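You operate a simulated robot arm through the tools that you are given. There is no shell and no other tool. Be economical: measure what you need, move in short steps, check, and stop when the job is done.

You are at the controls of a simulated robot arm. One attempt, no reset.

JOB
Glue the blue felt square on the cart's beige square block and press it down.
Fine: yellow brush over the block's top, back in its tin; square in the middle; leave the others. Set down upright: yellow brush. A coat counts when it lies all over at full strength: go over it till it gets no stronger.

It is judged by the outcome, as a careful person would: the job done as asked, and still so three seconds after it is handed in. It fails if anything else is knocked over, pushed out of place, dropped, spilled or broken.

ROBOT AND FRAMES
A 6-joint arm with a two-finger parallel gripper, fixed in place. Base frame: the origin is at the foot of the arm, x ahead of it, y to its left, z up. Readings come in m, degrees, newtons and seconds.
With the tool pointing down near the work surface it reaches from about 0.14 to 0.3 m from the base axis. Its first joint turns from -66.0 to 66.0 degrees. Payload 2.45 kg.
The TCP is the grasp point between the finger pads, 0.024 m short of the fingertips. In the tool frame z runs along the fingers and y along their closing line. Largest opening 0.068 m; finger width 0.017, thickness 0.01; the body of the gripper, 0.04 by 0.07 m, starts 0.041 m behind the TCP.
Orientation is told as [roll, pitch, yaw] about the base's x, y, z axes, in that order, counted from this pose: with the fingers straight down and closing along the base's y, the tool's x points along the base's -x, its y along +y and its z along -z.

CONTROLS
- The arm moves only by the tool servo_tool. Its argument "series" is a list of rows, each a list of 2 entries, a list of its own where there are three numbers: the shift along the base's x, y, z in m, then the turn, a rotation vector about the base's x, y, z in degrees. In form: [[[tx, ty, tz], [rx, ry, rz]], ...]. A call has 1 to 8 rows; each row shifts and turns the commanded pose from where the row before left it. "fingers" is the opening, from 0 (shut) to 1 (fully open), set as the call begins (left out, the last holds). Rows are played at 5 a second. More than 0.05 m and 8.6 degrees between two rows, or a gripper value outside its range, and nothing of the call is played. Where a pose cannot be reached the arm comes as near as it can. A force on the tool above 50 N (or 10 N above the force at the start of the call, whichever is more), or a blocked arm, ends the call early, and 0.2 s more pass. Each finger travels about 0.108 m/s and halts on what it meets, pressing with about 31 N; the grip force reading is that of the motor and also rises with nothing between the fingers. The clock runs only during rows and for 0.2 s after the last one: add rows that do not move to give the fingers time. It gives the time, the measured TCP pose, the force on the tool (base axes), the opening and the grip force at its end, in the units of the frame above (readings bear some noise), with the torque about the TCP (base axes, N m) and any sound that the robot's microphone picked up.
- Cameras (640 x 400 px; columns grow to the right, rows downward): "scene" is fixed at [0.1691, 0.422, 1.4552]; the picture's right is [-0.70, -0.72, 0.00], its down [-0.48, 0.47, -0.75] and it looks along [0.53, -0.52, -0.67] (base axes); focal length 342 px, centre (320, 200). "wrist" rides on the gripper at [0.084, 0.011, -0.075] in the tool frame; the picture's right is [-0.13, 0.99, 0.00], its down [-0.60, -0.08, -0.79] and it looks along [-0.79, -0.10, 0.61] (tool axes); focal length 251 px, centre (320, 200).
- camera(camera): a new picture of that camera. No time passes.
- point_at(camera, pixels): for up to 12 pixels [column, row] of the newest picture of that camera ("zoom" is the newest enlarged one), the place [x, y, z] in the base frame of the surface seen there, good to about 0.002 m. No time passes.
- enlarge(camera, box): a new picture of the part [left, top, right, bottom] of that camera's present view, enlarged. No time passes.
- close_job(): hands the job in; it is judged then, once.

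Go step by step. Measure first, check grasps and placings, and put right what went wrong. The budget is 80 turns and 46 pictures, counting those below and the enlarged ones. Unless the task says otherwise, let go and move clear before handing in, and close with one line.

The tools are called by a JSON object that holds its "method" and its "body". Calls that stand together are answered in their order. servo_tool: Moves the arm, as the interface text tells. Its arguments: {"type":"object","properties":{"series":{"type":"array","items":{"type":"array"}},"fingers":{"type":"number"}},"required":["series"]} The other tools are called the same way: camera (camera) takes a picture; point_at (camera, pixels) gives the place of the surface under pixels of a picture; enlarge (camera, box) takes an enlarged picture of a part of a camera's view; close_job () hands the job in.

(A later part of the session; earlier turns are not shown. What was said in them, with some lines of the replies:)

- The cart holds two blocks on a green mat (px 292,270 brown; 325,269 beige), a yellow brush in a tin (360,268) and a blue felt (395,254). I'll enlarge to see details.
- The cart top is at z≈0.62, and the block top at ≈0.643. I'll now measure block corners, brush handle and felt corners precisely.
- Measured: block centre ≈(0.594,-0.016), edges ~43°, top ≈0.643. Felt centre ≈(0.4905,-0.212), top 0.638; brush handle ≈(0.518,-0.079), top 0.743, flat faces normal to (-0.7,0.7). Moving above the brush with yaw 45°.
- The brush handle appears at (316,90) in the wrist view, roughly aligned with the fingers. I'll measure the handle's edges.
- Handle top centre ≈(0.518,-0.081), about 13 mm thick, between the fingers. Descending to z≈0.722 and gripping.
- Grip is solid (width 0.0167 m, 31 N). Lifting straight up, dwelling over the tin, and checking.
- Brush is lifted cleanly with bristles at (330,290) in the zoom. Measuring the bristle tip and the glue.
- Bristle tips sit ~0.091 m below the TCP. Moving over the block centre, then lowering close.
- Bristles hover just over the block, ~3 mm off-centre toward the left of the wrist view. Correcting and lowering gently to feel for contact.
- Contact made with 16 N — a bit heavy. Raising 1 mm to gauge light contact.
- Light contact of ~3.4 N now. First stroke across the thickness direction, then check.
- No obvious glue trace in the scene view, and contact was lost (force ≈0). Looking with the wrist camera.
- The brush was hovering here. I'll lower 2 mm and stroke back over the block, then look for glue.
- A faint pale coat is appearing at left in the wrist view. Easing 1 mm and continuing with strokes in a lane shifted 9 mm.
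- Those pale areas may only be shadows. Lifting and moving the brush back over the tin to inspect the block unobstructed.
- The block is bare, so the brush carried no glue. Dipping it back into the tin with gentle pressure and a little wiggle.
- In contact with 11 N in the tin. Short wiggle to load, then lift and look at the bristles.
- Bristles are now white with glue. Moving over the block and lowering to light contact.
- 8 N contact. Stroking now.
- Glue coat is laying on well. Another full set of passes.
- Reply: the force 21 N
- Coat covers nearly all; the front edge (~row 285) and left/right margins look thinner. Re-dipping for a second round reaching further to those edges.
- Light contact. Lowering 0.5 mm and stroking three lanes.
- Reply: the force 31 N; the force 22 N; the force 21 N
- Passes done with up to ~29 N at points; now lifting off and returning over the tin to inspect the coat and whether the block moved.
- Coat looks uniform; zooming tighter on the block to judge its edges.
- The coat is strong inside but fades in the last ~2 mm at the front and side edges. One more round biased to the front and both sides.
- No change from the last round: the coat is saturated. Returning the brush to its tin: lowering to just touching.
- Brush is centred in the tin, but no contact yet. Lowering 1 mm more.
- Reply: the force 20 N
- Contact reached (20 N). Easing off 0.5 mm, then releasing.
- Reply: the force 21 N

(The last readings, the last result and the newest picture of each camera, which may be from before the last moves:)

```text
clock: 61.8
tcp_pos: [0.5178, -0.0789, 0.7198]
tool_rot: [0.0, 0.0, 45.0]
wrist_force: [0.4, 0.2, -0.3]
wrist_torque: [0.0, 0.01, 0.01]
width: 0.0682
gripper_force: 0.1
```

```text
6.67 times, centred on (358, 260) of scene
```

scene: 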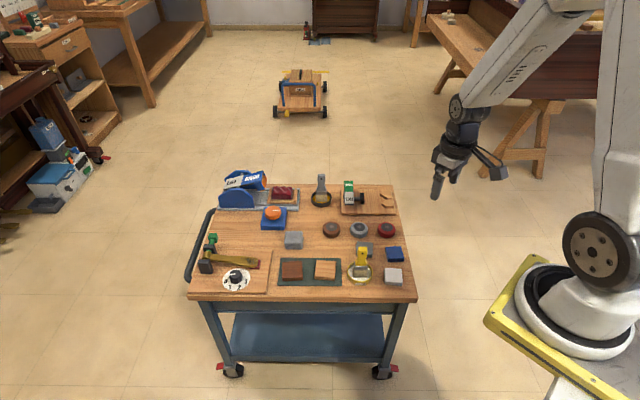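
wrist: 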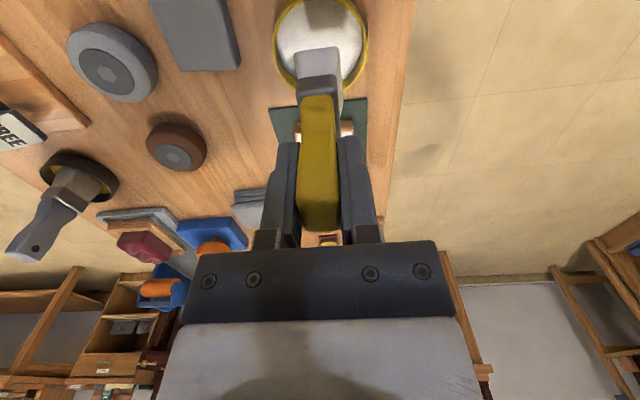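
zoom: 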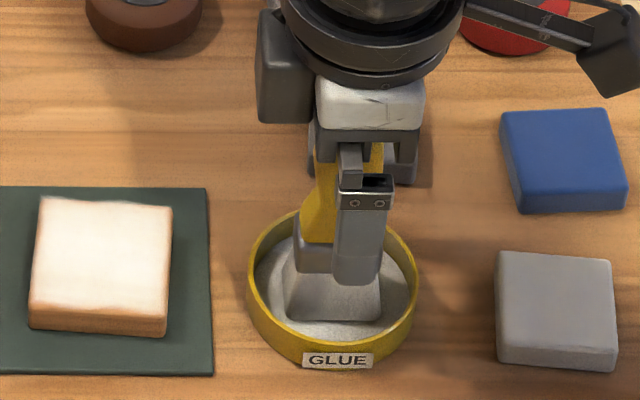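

Brush stands in the tin on its own. Rising straight, then travelling above the blue felt.

{"method": "servo_tool", "body": {"series": [[[0, 0, 0.03], [0, 0, 0]], [[0, 0, 0.04], [0, 0, 0]], [[0, 0, 0.02], [0, 0, 0]], [[-0.009, -0.044, 0], [0, 0, 0.7]], [[-0.009, -0.044, 0], [0, 0, 0.7]], [[-0.0095, -0.0445, 0], [0, 0, 0.6]], [[0, 0, -0.04], [0, 0, 0]], [[0, 0, 0], [0, 0, 0]]]}}

{"method": "enlarge", "body": {"camera": "scene", "box": [325, 230, 421, 290]}}

{"method": "camera", "body": {"camera": "wrist"}}

```text
clock: 63.6
tcp_pos: [0.4912, -0.2095, 0.7718]
tool_rot: [0.0, 0.1, 46.9]
wrist_force: [-0.2, 0.0, 0.7]
wrist_torque: [0.01, -0.01, 0.03]
width: 0.0681
gripper_force: 0.0
```

```text
6.67 times, centred on (373, 260) of scene
```

zoom: 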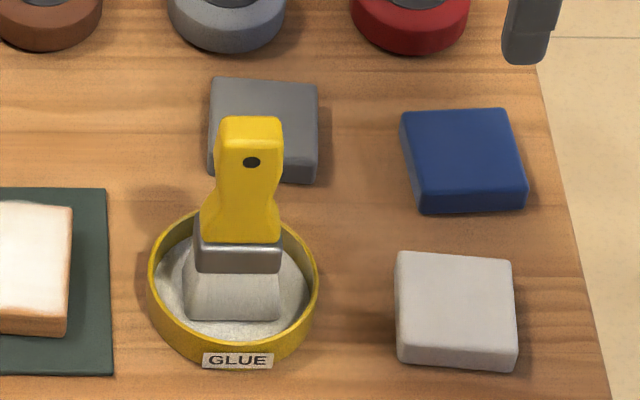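

```text
15 pictures are left
```

wrist: 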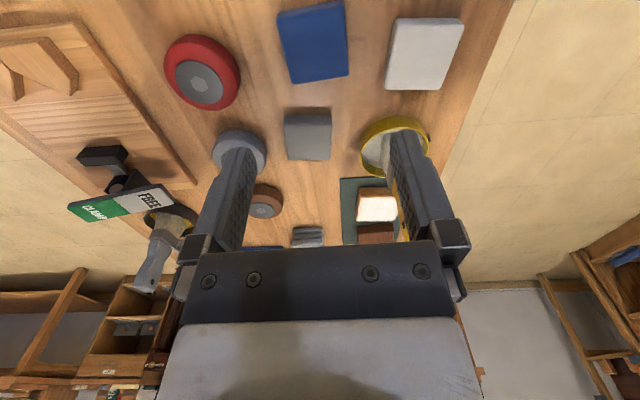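

Brush is upright in its tin. Measuring the felt corners from both views.

{"method": "point_at", "body": {"camera": "zoom", "pixels": [[407, 116], [503, 112], [521, 182], [426, 190], [464, 150]]}}

{"method": "point_at", "body": {"camera": "wrist", "pixels": [[280, 15], [343, 4], [347, 70], [293, 80], [315, 42], [392, 22], [388, 84], [284, 114]]}}

```text
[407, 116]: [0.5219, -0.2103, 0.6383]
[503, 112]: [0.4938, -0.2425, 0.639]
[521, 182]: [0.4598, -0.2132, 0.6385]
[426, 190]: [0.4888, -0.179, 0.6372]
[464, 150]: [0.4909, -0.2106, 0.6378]
```

```text
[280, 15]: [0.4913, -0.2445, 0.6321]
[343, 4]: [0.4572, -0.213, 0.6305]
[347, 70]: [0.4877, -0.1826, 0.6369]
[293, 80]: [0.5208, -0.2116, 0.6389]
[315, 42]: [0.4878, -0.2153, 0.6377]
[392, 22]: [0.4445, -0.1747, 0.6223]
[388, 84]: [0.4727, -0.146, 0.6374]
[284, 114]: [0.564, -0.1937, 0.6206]
```

Felt centre (0.490,-0.212), edges at ~48.5°. Descending with fingertips just above the cart top, then gripping.

{"method": "servo_tool", "body": {"series": [[[0, 0, -0.03], [0, 0, 1.5]], [[0, 0, -0.03], [0, 0, 0]], [[0, 0, -0.03], [0, 0, 0]], [[0, 0, -0.02], [0, 0, 0]], [[0, 0, -0.009], [0, 0, 0]], [[0, 0, 0], [0, 0, 0]]]}}

{"method": "enlarge", "body": {"camera": "scene", "box": [325, 230, 421, 290]}}

```text
clock: 65.0
tcp_pos: [0.4889, -0.211, 0.6523]
tool_rot: [0.0, 0.0, 48.5]
wrist_force: [0.5, -0.2, -0.1]
wrist_torque: [-0.02, -0.03, -0.01]
width: 0.0681
gripper_force: 0.1
```

```text
6.67 times, centred on (373, 260) of scene
```

zoom: 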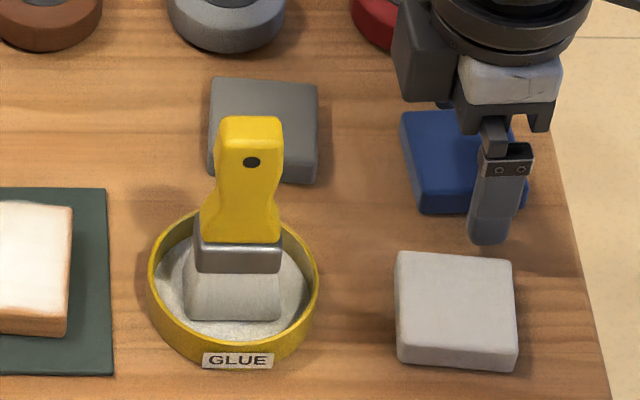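

Finger (≈490,235) seems off-centre relative to the felt front face (≈475). Measuring.

{"method": "point_at", "body": {"camera": "zoom", "pixels": [[475, 230], [502, 230], [488, 232], [488, 200], [440, 190], [426, 192]]}}

{"method": "camera", "body": {"camera": "wrist"}}

```text
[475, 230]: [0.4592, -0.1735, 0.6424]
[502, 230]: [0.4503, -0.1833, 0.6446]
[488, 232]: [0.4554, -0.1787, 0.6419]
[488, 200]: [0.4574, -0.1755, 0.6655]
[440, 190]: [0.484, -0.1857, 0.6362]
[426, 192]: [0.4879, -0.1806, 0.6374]
```

```text
13 pictures are left
```

wrist: 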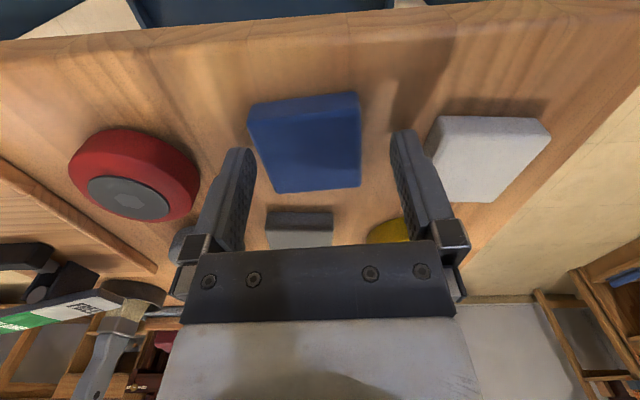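

Numbers agree: TCP is over the felt centre within 2 mm. Gripping.

{"method": "servo_tool", "body": {"series": [[[0, 0, 0], [0, 0, 0]], [[0, 0, 0], [0, 0, 0]], [[0, 0, 0], [0, 0, 0]], [[0, 0, 0], [0, 0, 0]]], "fingers": 0}}

{"method": "servo_tool", "body": {"series": [[[0, 0, 0.01], [0, 0, 0]], [[0, 0, 0.03], [0, 0, 0]], [[0, 0, 0.04], [0, 0, 0]], [[0, 0, 0], [0, 0, 0]]]}}

{"method": "enlarge", "body": {"camera": "scene", "box": [310, 215, 422, 285]}}

```text
clock: 66.0
tcp_pos: [0.4894, -0.2095, 0.6518]
tool_rot: [0.0, 0.0, 48.5]
wrist_force: [0.2, 0.2, -0.3]
wrist_torque: [-0.03, -0.01, 0.01]
width: 0.0485
gripper_force: 31.3
```

```text
clock: 67.0
tcp_pos: [0.4901, -0.2086, 0.7304]
tool_rot: [0.0, 0.0, 48.6]
wrist_force: [1.3, -0.4, -0.6]
wrist_torque: [0.0, 0.02, 0.02]
width: 0.0483
gripper_force: 30.8
```

```text
5.71 times, centred on (366, 250) of scene
```

zoom: 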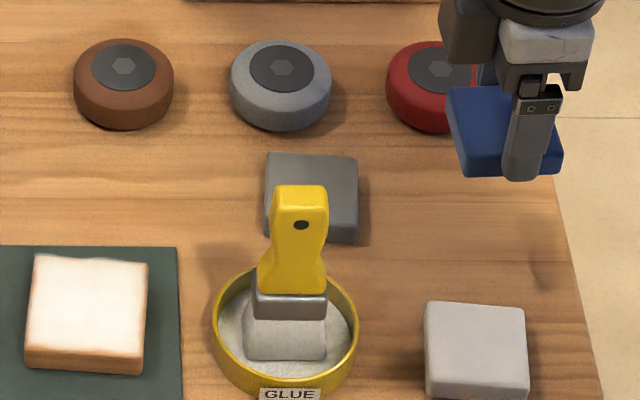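

Felt is held (0.0485 m). Measuring felt-in-hand and the block corners again.

{"method": "point_at", "body": {"camera": "zoom", "pixels": [[452, 96], [473, 158], [556, 152], [475, 168], [556, 168], [38, 260], [145, 268], [141, 358], [30, 352], [90, 310]]}}

{"method": "servo_tool", "body": {"series": [[[0, 0, 0.035], [0, 0, 0]], [[0, 0, 0.035], [0, 0, 0]], [[0, 0, 0], [0, 0, 0]]]}}

```text
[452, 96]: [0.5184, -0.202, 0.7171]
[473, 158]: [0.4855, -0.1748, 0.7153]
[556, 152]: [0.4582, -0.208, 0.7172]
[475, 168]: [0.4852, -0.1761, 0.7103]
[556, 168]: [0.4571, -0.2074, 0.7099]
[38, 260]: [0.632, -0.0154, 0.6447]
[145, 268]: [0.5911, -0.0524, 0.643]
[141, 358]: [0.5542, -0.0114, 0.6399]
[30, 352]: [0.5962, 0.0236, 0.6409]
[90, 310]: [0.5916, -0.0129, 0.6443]
```

```text
clock: 67.8
tcp_pos: [0.4863, -0.213, 0.802]
tool_rot: [-0.1, -0.1, 48.5]
wrist_force: [-0.7, -0.6, 0.3]
wrist_torque: [-0.03, 0.01, 0.02]
width: 0.0485
gripper_force: 31.2
```

Block centre ≈(0.593,-0.0145), edges at ~42°. Carrying the felt above the block, turning -6.5°, then lowering partially.

{"method": "servo_tool", "body": {"series": [[[0.0171, 0.0329, 0], [0, 0, -1.1]], [[0.0171, 0.0329, 0], [0, 0, -1.1]], [[0.0171, 0.0329, 0], [0, 0, -1.1]], [[0.0171, 0.0329, 0], [0, 0, -1.1]], [[0.0171, 0.0329, 0], [0, 0, -1.1]], [[0.0173, 0.0328, 0], [0, 0, -1]], [[0, 0, 0], [0, 0, 0]]]}}

{"method": "servo_tool", "body": {"series": [[[0, 0, -0.04], [0, 0, 0]], [[0, 0, -0.04], [0, 0, 0]], [[0, 0, -0.025], [0, 0, 0]], [[0, 0, 0], [0, 0, 0]], [[0, 0, 0], [0, 0, 0]]]}}

{"method": "enlarge", "body": {"camera": "scene", "box": [286, 235, 366, 285]}}

{"method": "camera", "body": {"camera": "wrist"}}

```text
clock: 69.4
tcp_pos: [0.5926, -0.0116, 0.8009]
tool_rot: [0.0, 0.0, 42.0]
wrist_force: [0.0, -0.8, -0.1]
wrist_torque: [0.03, -0.02, -0.01]
width: 0.0486
gripper_force: 31.0
```

```text
clock: 70.6
tcp_pos: [0.5918, -0.0144, 0.6933]
tool_rot: [0.0, -0.1, 42.1]
wrist_force: [1.3, -0.7, 0.0]
wrist_torque: [-0.01, 0.03, -0.04]
width: 0.0486
gripper_force: 30.7
```

```text
8.00 times, centred on (326, 260) of scene
```

zoom: 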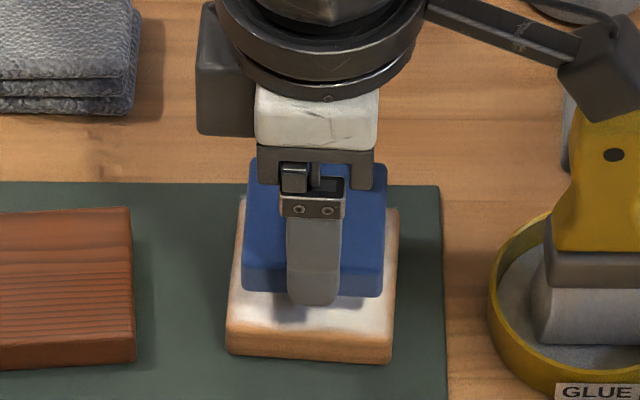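

```text
10 pictures are left
```

wrist: 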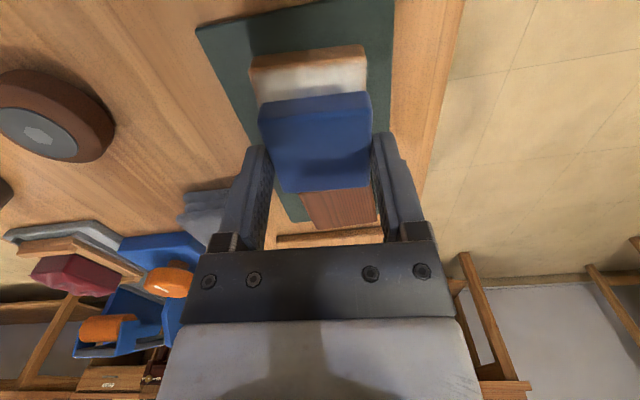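

In u the felt is centred over the block (columns ~315 vs 314). Measuring v alignment via both cameras.

{"method": "point_at", "body": {"camera": "zoom", "pixels": [[246, 262], [381, 266], [246, 285], [380, 291], [252, 168], [382, 194], [230, 325], [390, 336]]}}

{"method": "point_at", "body": {"camera": "wrist", "pixels": [[262, 112], [368, 97], [278, 186], [368, 184], [252, 72], [363, 60], [320, 140]]}}

```text
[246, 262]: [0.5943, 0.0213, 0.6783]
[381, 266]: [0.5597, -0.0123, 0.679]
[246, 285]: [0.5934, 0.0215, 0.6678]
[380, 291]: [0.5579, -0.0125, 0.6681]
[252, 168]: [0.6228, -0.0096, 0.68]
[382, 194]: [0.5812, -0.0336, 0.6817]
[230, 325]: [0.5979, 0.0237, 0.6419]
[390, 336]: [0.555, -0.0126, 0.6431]
```

```text
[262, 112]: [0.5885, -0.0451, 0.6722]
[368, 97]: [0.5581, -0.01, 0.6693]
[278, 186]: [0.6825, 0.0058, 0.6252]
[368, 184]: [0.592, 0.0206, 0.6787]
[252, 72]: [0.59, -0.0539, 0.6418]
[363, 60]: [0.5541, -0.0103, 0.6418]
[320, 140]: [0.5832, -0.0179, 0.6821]
```

Felt is ~2.5 mm too far toward the camera (+v). Correcting and lowering to near contact.

{"method": "servo_tool", "body": {"series": [[[0.0017, -0.0019, 0], [0, 0, 0]], [[0, 0, -0.008], [0, 0, 0]], [[0, 0, -0.006], [0, 0, 0]], [[0, 0, 0], [0, 0, 0]]]}}

{"method": "enlarge", "body": {"camera": "scene", "box": [294, 245, 358, 285]}}

{"method": "enlarge", "body": {"camera": "wrist", "box": [220, 20, 412, 140]}}

```text
clock: 71.6
tcp_pos: [0.5962, -0.0159, 0.6801]
tool_rot: [0.0, 0.0, 42.0]
wrist_force: [0.4, -0.3, -0.5]
wrist_torque: [-0.01, -0.03, 0.01]
width: 0.0482
gripper_force: 31.5
```

```text
10.00 times, centred on (326, 265) of scene
```

zoom: 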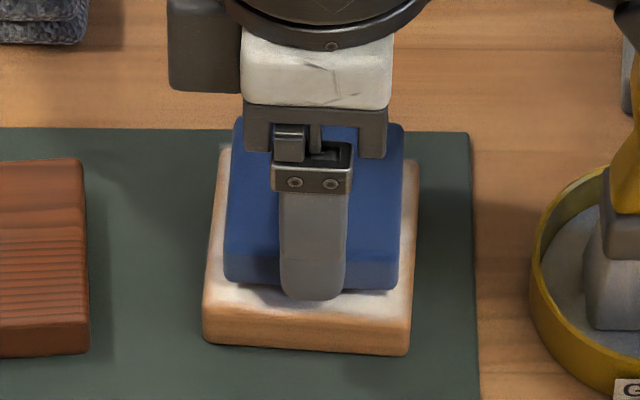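

```text
3.33 times, centred on (316, 80) of wrist
```

zoom: 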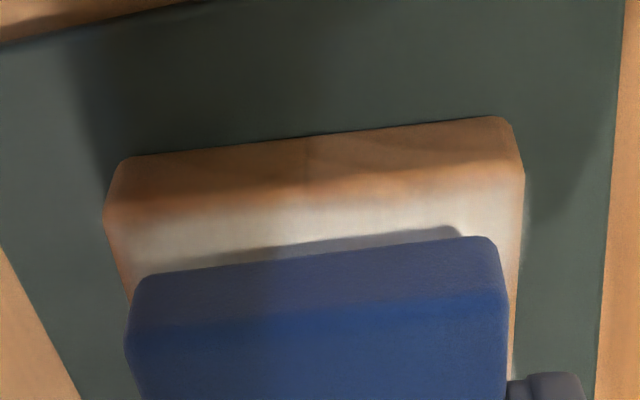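

Well centred and parallel (margins 17/20 px scene, 15/25 px wrist). Lowering to contact.

{"method": "servo_tool", "body": {"series": [[[-0.0004, 0.0004, -0.002], [0, 0, 0]], [[0, 0, -0.0015], [0, 0, 0]], [[0, 0, 0], [0, 0, 0]]]}}

{"method": "servo_tool", "body": {"series": [[[0, 0, -0.001], [0, 0, 0]], [[0, 0, 0], [0, 0, 0]]]}}

```text
clock: 72.4
tcp_pos: [0.5936, -0.0149, 0.6769]
tool_rot: [0.0, -0.1, 42.1]
wrist_force: [0.5, -0.9, -0.2]
wrist_torque: [0.02, 0.03, 0.03]
width: 0.0485
gripper_force: 31.1
```

```text
clock: 73.0
tcp_pos: [0.5935, -0.015, 0.676]
tool_rot: [0.0, 0.0, 42.0]
wrist_force: [0.0, -0.5, 0.0]
wrist_torque: [-0.03, 0.01, -0.02]
width: 0.0483
gripper_force: 30.9
```

{"method": "servo_tool", "body": {"series": [[[0, 0, -0.001], [0, 0, 0]], [[0, 0, 0], [0, 0, 0]]]}}

{"method": "servo_tool", "body": {"series": [[[0, 0, -0.001], [0, 0, 0]], [[0, 0, 0], [0, 0, 0]]]}}

```text
clock: 73.6
tcp_pos: [0.5943, -0.0158, 0.6754]
tool_rot: [-0.1, 0.0, 41.9]
wrist_force: [-0.5, 0.2, 0.6]
wrist_torque: [0.04, -0.02, -0.01]
width: 0.0484
gripper_force: 31.0
```

```text
clock: 74.2
tcp_pos: [0.595, -0.0152, 0.6755]
tool_rot: [0.0, 0.0, 42.0]
wrist_force: [-1.0, -0.4, 1.0]
wrist_torque: [-0.03, 0.05, 0.01]
width: 0.0489
gripper_force: 31.1
```

{"method": "servo_tool", "body": {"series": [[[0, 0, -0.001], [0, 0, 0]], [[0, 0, 0], [0, 0, 0]]]}}

```text
clock: 74.8
tcp_pos: [0.5945, -0.0166, 0.6743]
tool_rot: [-0.1, 0.0, 42.0]
wrist_force: [-0.5, 0.5, 9.2]
wrist_torque: [-0.52, 0.62, 0.04]
width: 0.0482
gripper_force: 31.1
```

Contact felt (9 N). Releasing, rising, and closing the fingers for pressing.

{"method": "servo_tool", "body": {"series": [[[0, 0, 0], [0, 0, 0]], [[0, 0, 0], [0, 0, 0]], [[0, 0, 0], [0, 0, 0]], [[0, 0, 0.02], [0, 0, 0]], [[0, 0, 0.03], [0, 0, 0]], [[0, 0, 0], [0, 0, 0]]], "fingers": 1}}

{"method": "servo_tool", "body": {"series": [[[0, 0, 0], [0, 0, 0]], [[0, 0, 0], [0, 0, 0]], [[0, 0, 0], [0, 0, 0]], [[0, 0, 0], [0, 0, 0]]], "fingers": 0}}

{"method": "enlarge", "body": {"camera": "scene", "box": [294, 245, 358, 285]}}

```text
clock: 76.2
tcp_pos: [0.5925, -0.0148, 0.7246]
tool_rot: [0.0, 0.1, 42.1]
wrist_force: [-0.2, -0.9, 0.5]
wrist_torque: [0.01, -0.01, -0.01]
width: 0.0679
gripper_force: 0.0
```

```text
clock: 77.2
tcp_pos: [0.5932, -0.0166, 0.726]
tool_rot: [0.0, 0.0, 42.1]
wrist_force: [-0.1, 0.1, -0.4]
wrist_torque: [-0.03, 0.0, 0.0]
width: 0.0002
gripper_force: 23.7
```

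```text
10.00 times, centred on (326, 265) of scene
```

zoom: 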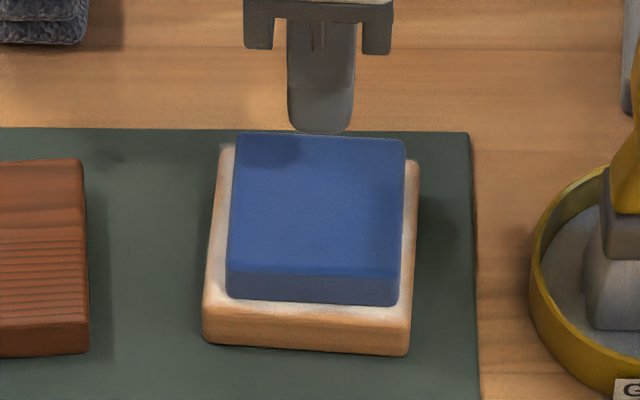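

Felt sits centred on the block. Now pressing from above with closed fingers.

{"method": "servo_tool", "body": {"series": [[[0, 0, -0.015], [0, 0, 0]], [[0, 0, -0.015], [0, 0, 0]], [[0, 0, -0.006], [0, 0, 0]], [[0, 0, -0.001], [0, 0, 0]], [[0, 0, 0], [0, 0, 0]]]}}

{"method": "servo_tool", "body": {"series": [[[0, 0, -0.001], [0, 0, 0]], [[0, 0, 0], [0, 0, 0]]]}}

```text
clock: 78.4
tcp_pos: [0.5944, -0.0163, 0.6871]
tool_rot: [-0.1, 0.0, 42.0]
wrist_force: [-0.4, 0.0, 1.0]
wrist_torque: [0.03, 0.0, 0.01]
width: 0.0
gripper_force: 23.4
```

```text
clock: 79.0
tcp_pos: [0.5947, -0.0152, 0.6843]
tool_rot: [0.0, 0.0, 41.9]
wrist_force: [0.5, 0.1, 0.1]
wrist_torque: [0.03, 0.02, 0.0]
width: 0.0
gripper_force: 23.7
```

{"method": "servo_tool", "body": {"series": [[[0, 0, -0.001], [0, 0, 0]], [[0, 0, 0], [0, 0, 0]]]}}

{"method": "servo_tool", "body": {"series": [[[0, 0, -0.001], [0, 0, 0]], [[0, 0, 0], [0, 0, 0]]]}}

```text
clock: 79.6
tcp_pos: [0.5945, -0.0162, 0.6851]
tool_rot: [0.0, 0.0, 42.0]
wrist_force: [-0.7, 0.7, 0.7]
wrist_torque: [-0.01, -0.02, 0.0]
width: 0.0
gripper_force: 23.6
```

```text
clock: 80.2
tcp_pos: [0.5937, -0.0159, 0.6847]
tool_rot: [0.0, -0.1, 41.9]
wrist_force: [0.6, -0.2, 0.1]
wrist_torque: [-0.01, 0.01, 0.0]
width: 0.0
gripper_force: 24.0
```

{"method": "servo_tool", "body": {"series": [[[0, 0, -0.001], [0, 0, 0]], [[0, 0, 0], [0, 0, 0]]]}}

{"method": "servo_tool", "body": {"series": [[[0, 0, -0.001], [0, 0, 0]], [[0, 0, 0], [0, 0, 0]]]}}

```text
clock: 80.8
tcp_pos: [0.5942, -0.0139, 0.6829]
tool_rot: [0.0, -0.1, 42.0]
wrist_force: [-0.6, 0.0, 0.8]
wrist_torque: [-0.01, -0.04, -0.03]
width: 0.0001
gripper_force: 23.4
```

```text
clock: 81.4
tcp_pos: [0.5927, -0.0149, 0.6834]
tool_rot: [0.0, 0.0, 42.0]
wrist_force: [-1.2, 0.5, 6.8]
wrist_torque: [-0.02, 0.02, -0.03]
width: 0.0002
gripper_force: 23.9
```

Contact at 7 N. Pressing further, with a hold.

{"method": "servo_tool", "body": {"series": [[[0, 0, -0.001], [0, 0, 0]], [[0, 0, 0], [0, 0, 0]], [[0, 0, 0], [0, 0, 0]], [[0, 0, 0], [0, 0, 0]], [[0, 0, 0], [0, 0, 0]], [[0, 0, 0], [0, 0, 0]]]}}

```text
clock: 82.8
tcp_pos: [0.5945, -0.0158, 0.6818]
tool_rot: [-0.1, -0.2, 42.0]
wrist_force: [-4.3, 3.0, 27.8]
wrist_torque: [0.07, 0.13, 0.01]
width: 0.0
gripper_force: 23.8
```

Pressing with 28 N; holding a bit longer, then lifting straight and moving clear.

{"method": "servo_tool", "body": {"series": [[[0, 0, 0], [0, 0, 0]], [[0, 0, 0], [0, 0, 0]], [[0, 0, 0], [0, 0, 0]], [[0, 0, 0], [0, 0, 0]], [[0, 0, 0], [0, 0, 0]], [[0, 0, 0], [0, 0, 0]], [[0, 0, 0], [0, 0, 0]], [[0, 0, 0], [0, 0, 0]]]}}

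{"method": "servo_tool", "body": {"series": [[[0, 0, 0.02], [0, 0, 0]], [[0, 0, 0.04], [0, 0, 0]], [[0, 0, 0.045], [0, 0, 0]], [[0, 0, 0.045], [0, 0, 0]], [[-0.03, -0.03, 0.02], [0, 0, 0]], [[-0.03, -0.03, 0.02], [0, 0, 0]], [[-0.03, -0.03, 0.02], [0, 0, 0]], [[0, 0, 0], [0, 0, 0]]]}}

{"method": "enlarge", "body": {"camera": "scene", "box": [294, 240, 374, 290]}}

{"method": "camera", "body": {"camera": "scene"}}

```text
clock: 84.6
tcp_pos: [0.5949, -0.0156, 0.682]
tool_rot: [-0.1, 0.0, 42.0]
wrist_force: [-1.1, 0.4, 27.1]
wrist_torque: [0.02, -0.02, 0.0]
width: 0.0001
gripper_force: 23.4
```

```text
clock: 86.4
tcp_pos: [0.5032, -0.1073, 0.8905]
tool_rot: [0.0, 0.0, 41.9]
wrist_force: [-0.1, 0.2, -0.6]
wrist_torque: [0.0, -0.02, 0.01]
width: 0.0
gripper_force: 23.4
```

```text
8.00 times, centred on (334, 265) of scene
```

zoom: 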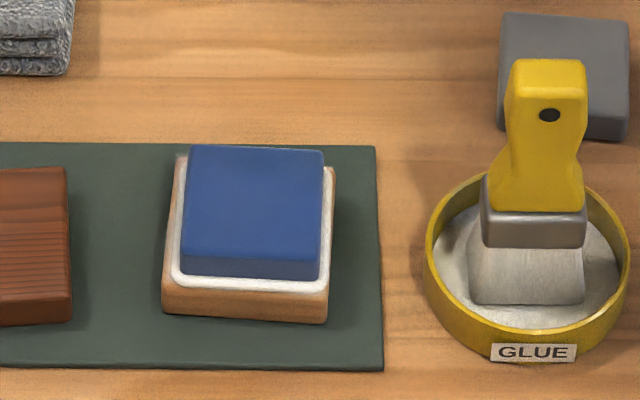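

```text
5 pictures are left
```

scene: 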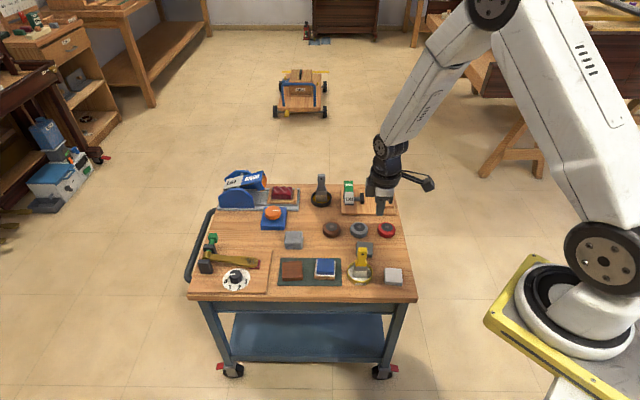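

The felt sits centred and bonded, with a glue bead squeezed out evenly around it. The brush stands upright in its tin, nothing else has moved, and the arm is clear, so I'm handing in.

{"method": "close_job", "body": {}}

```text
The job is handed in.
```

The blue felt square is glued in the middle of the beige block and pressed down (about 28 N for roughly 3 seconds), and the yellow brush is back upright in its tin.
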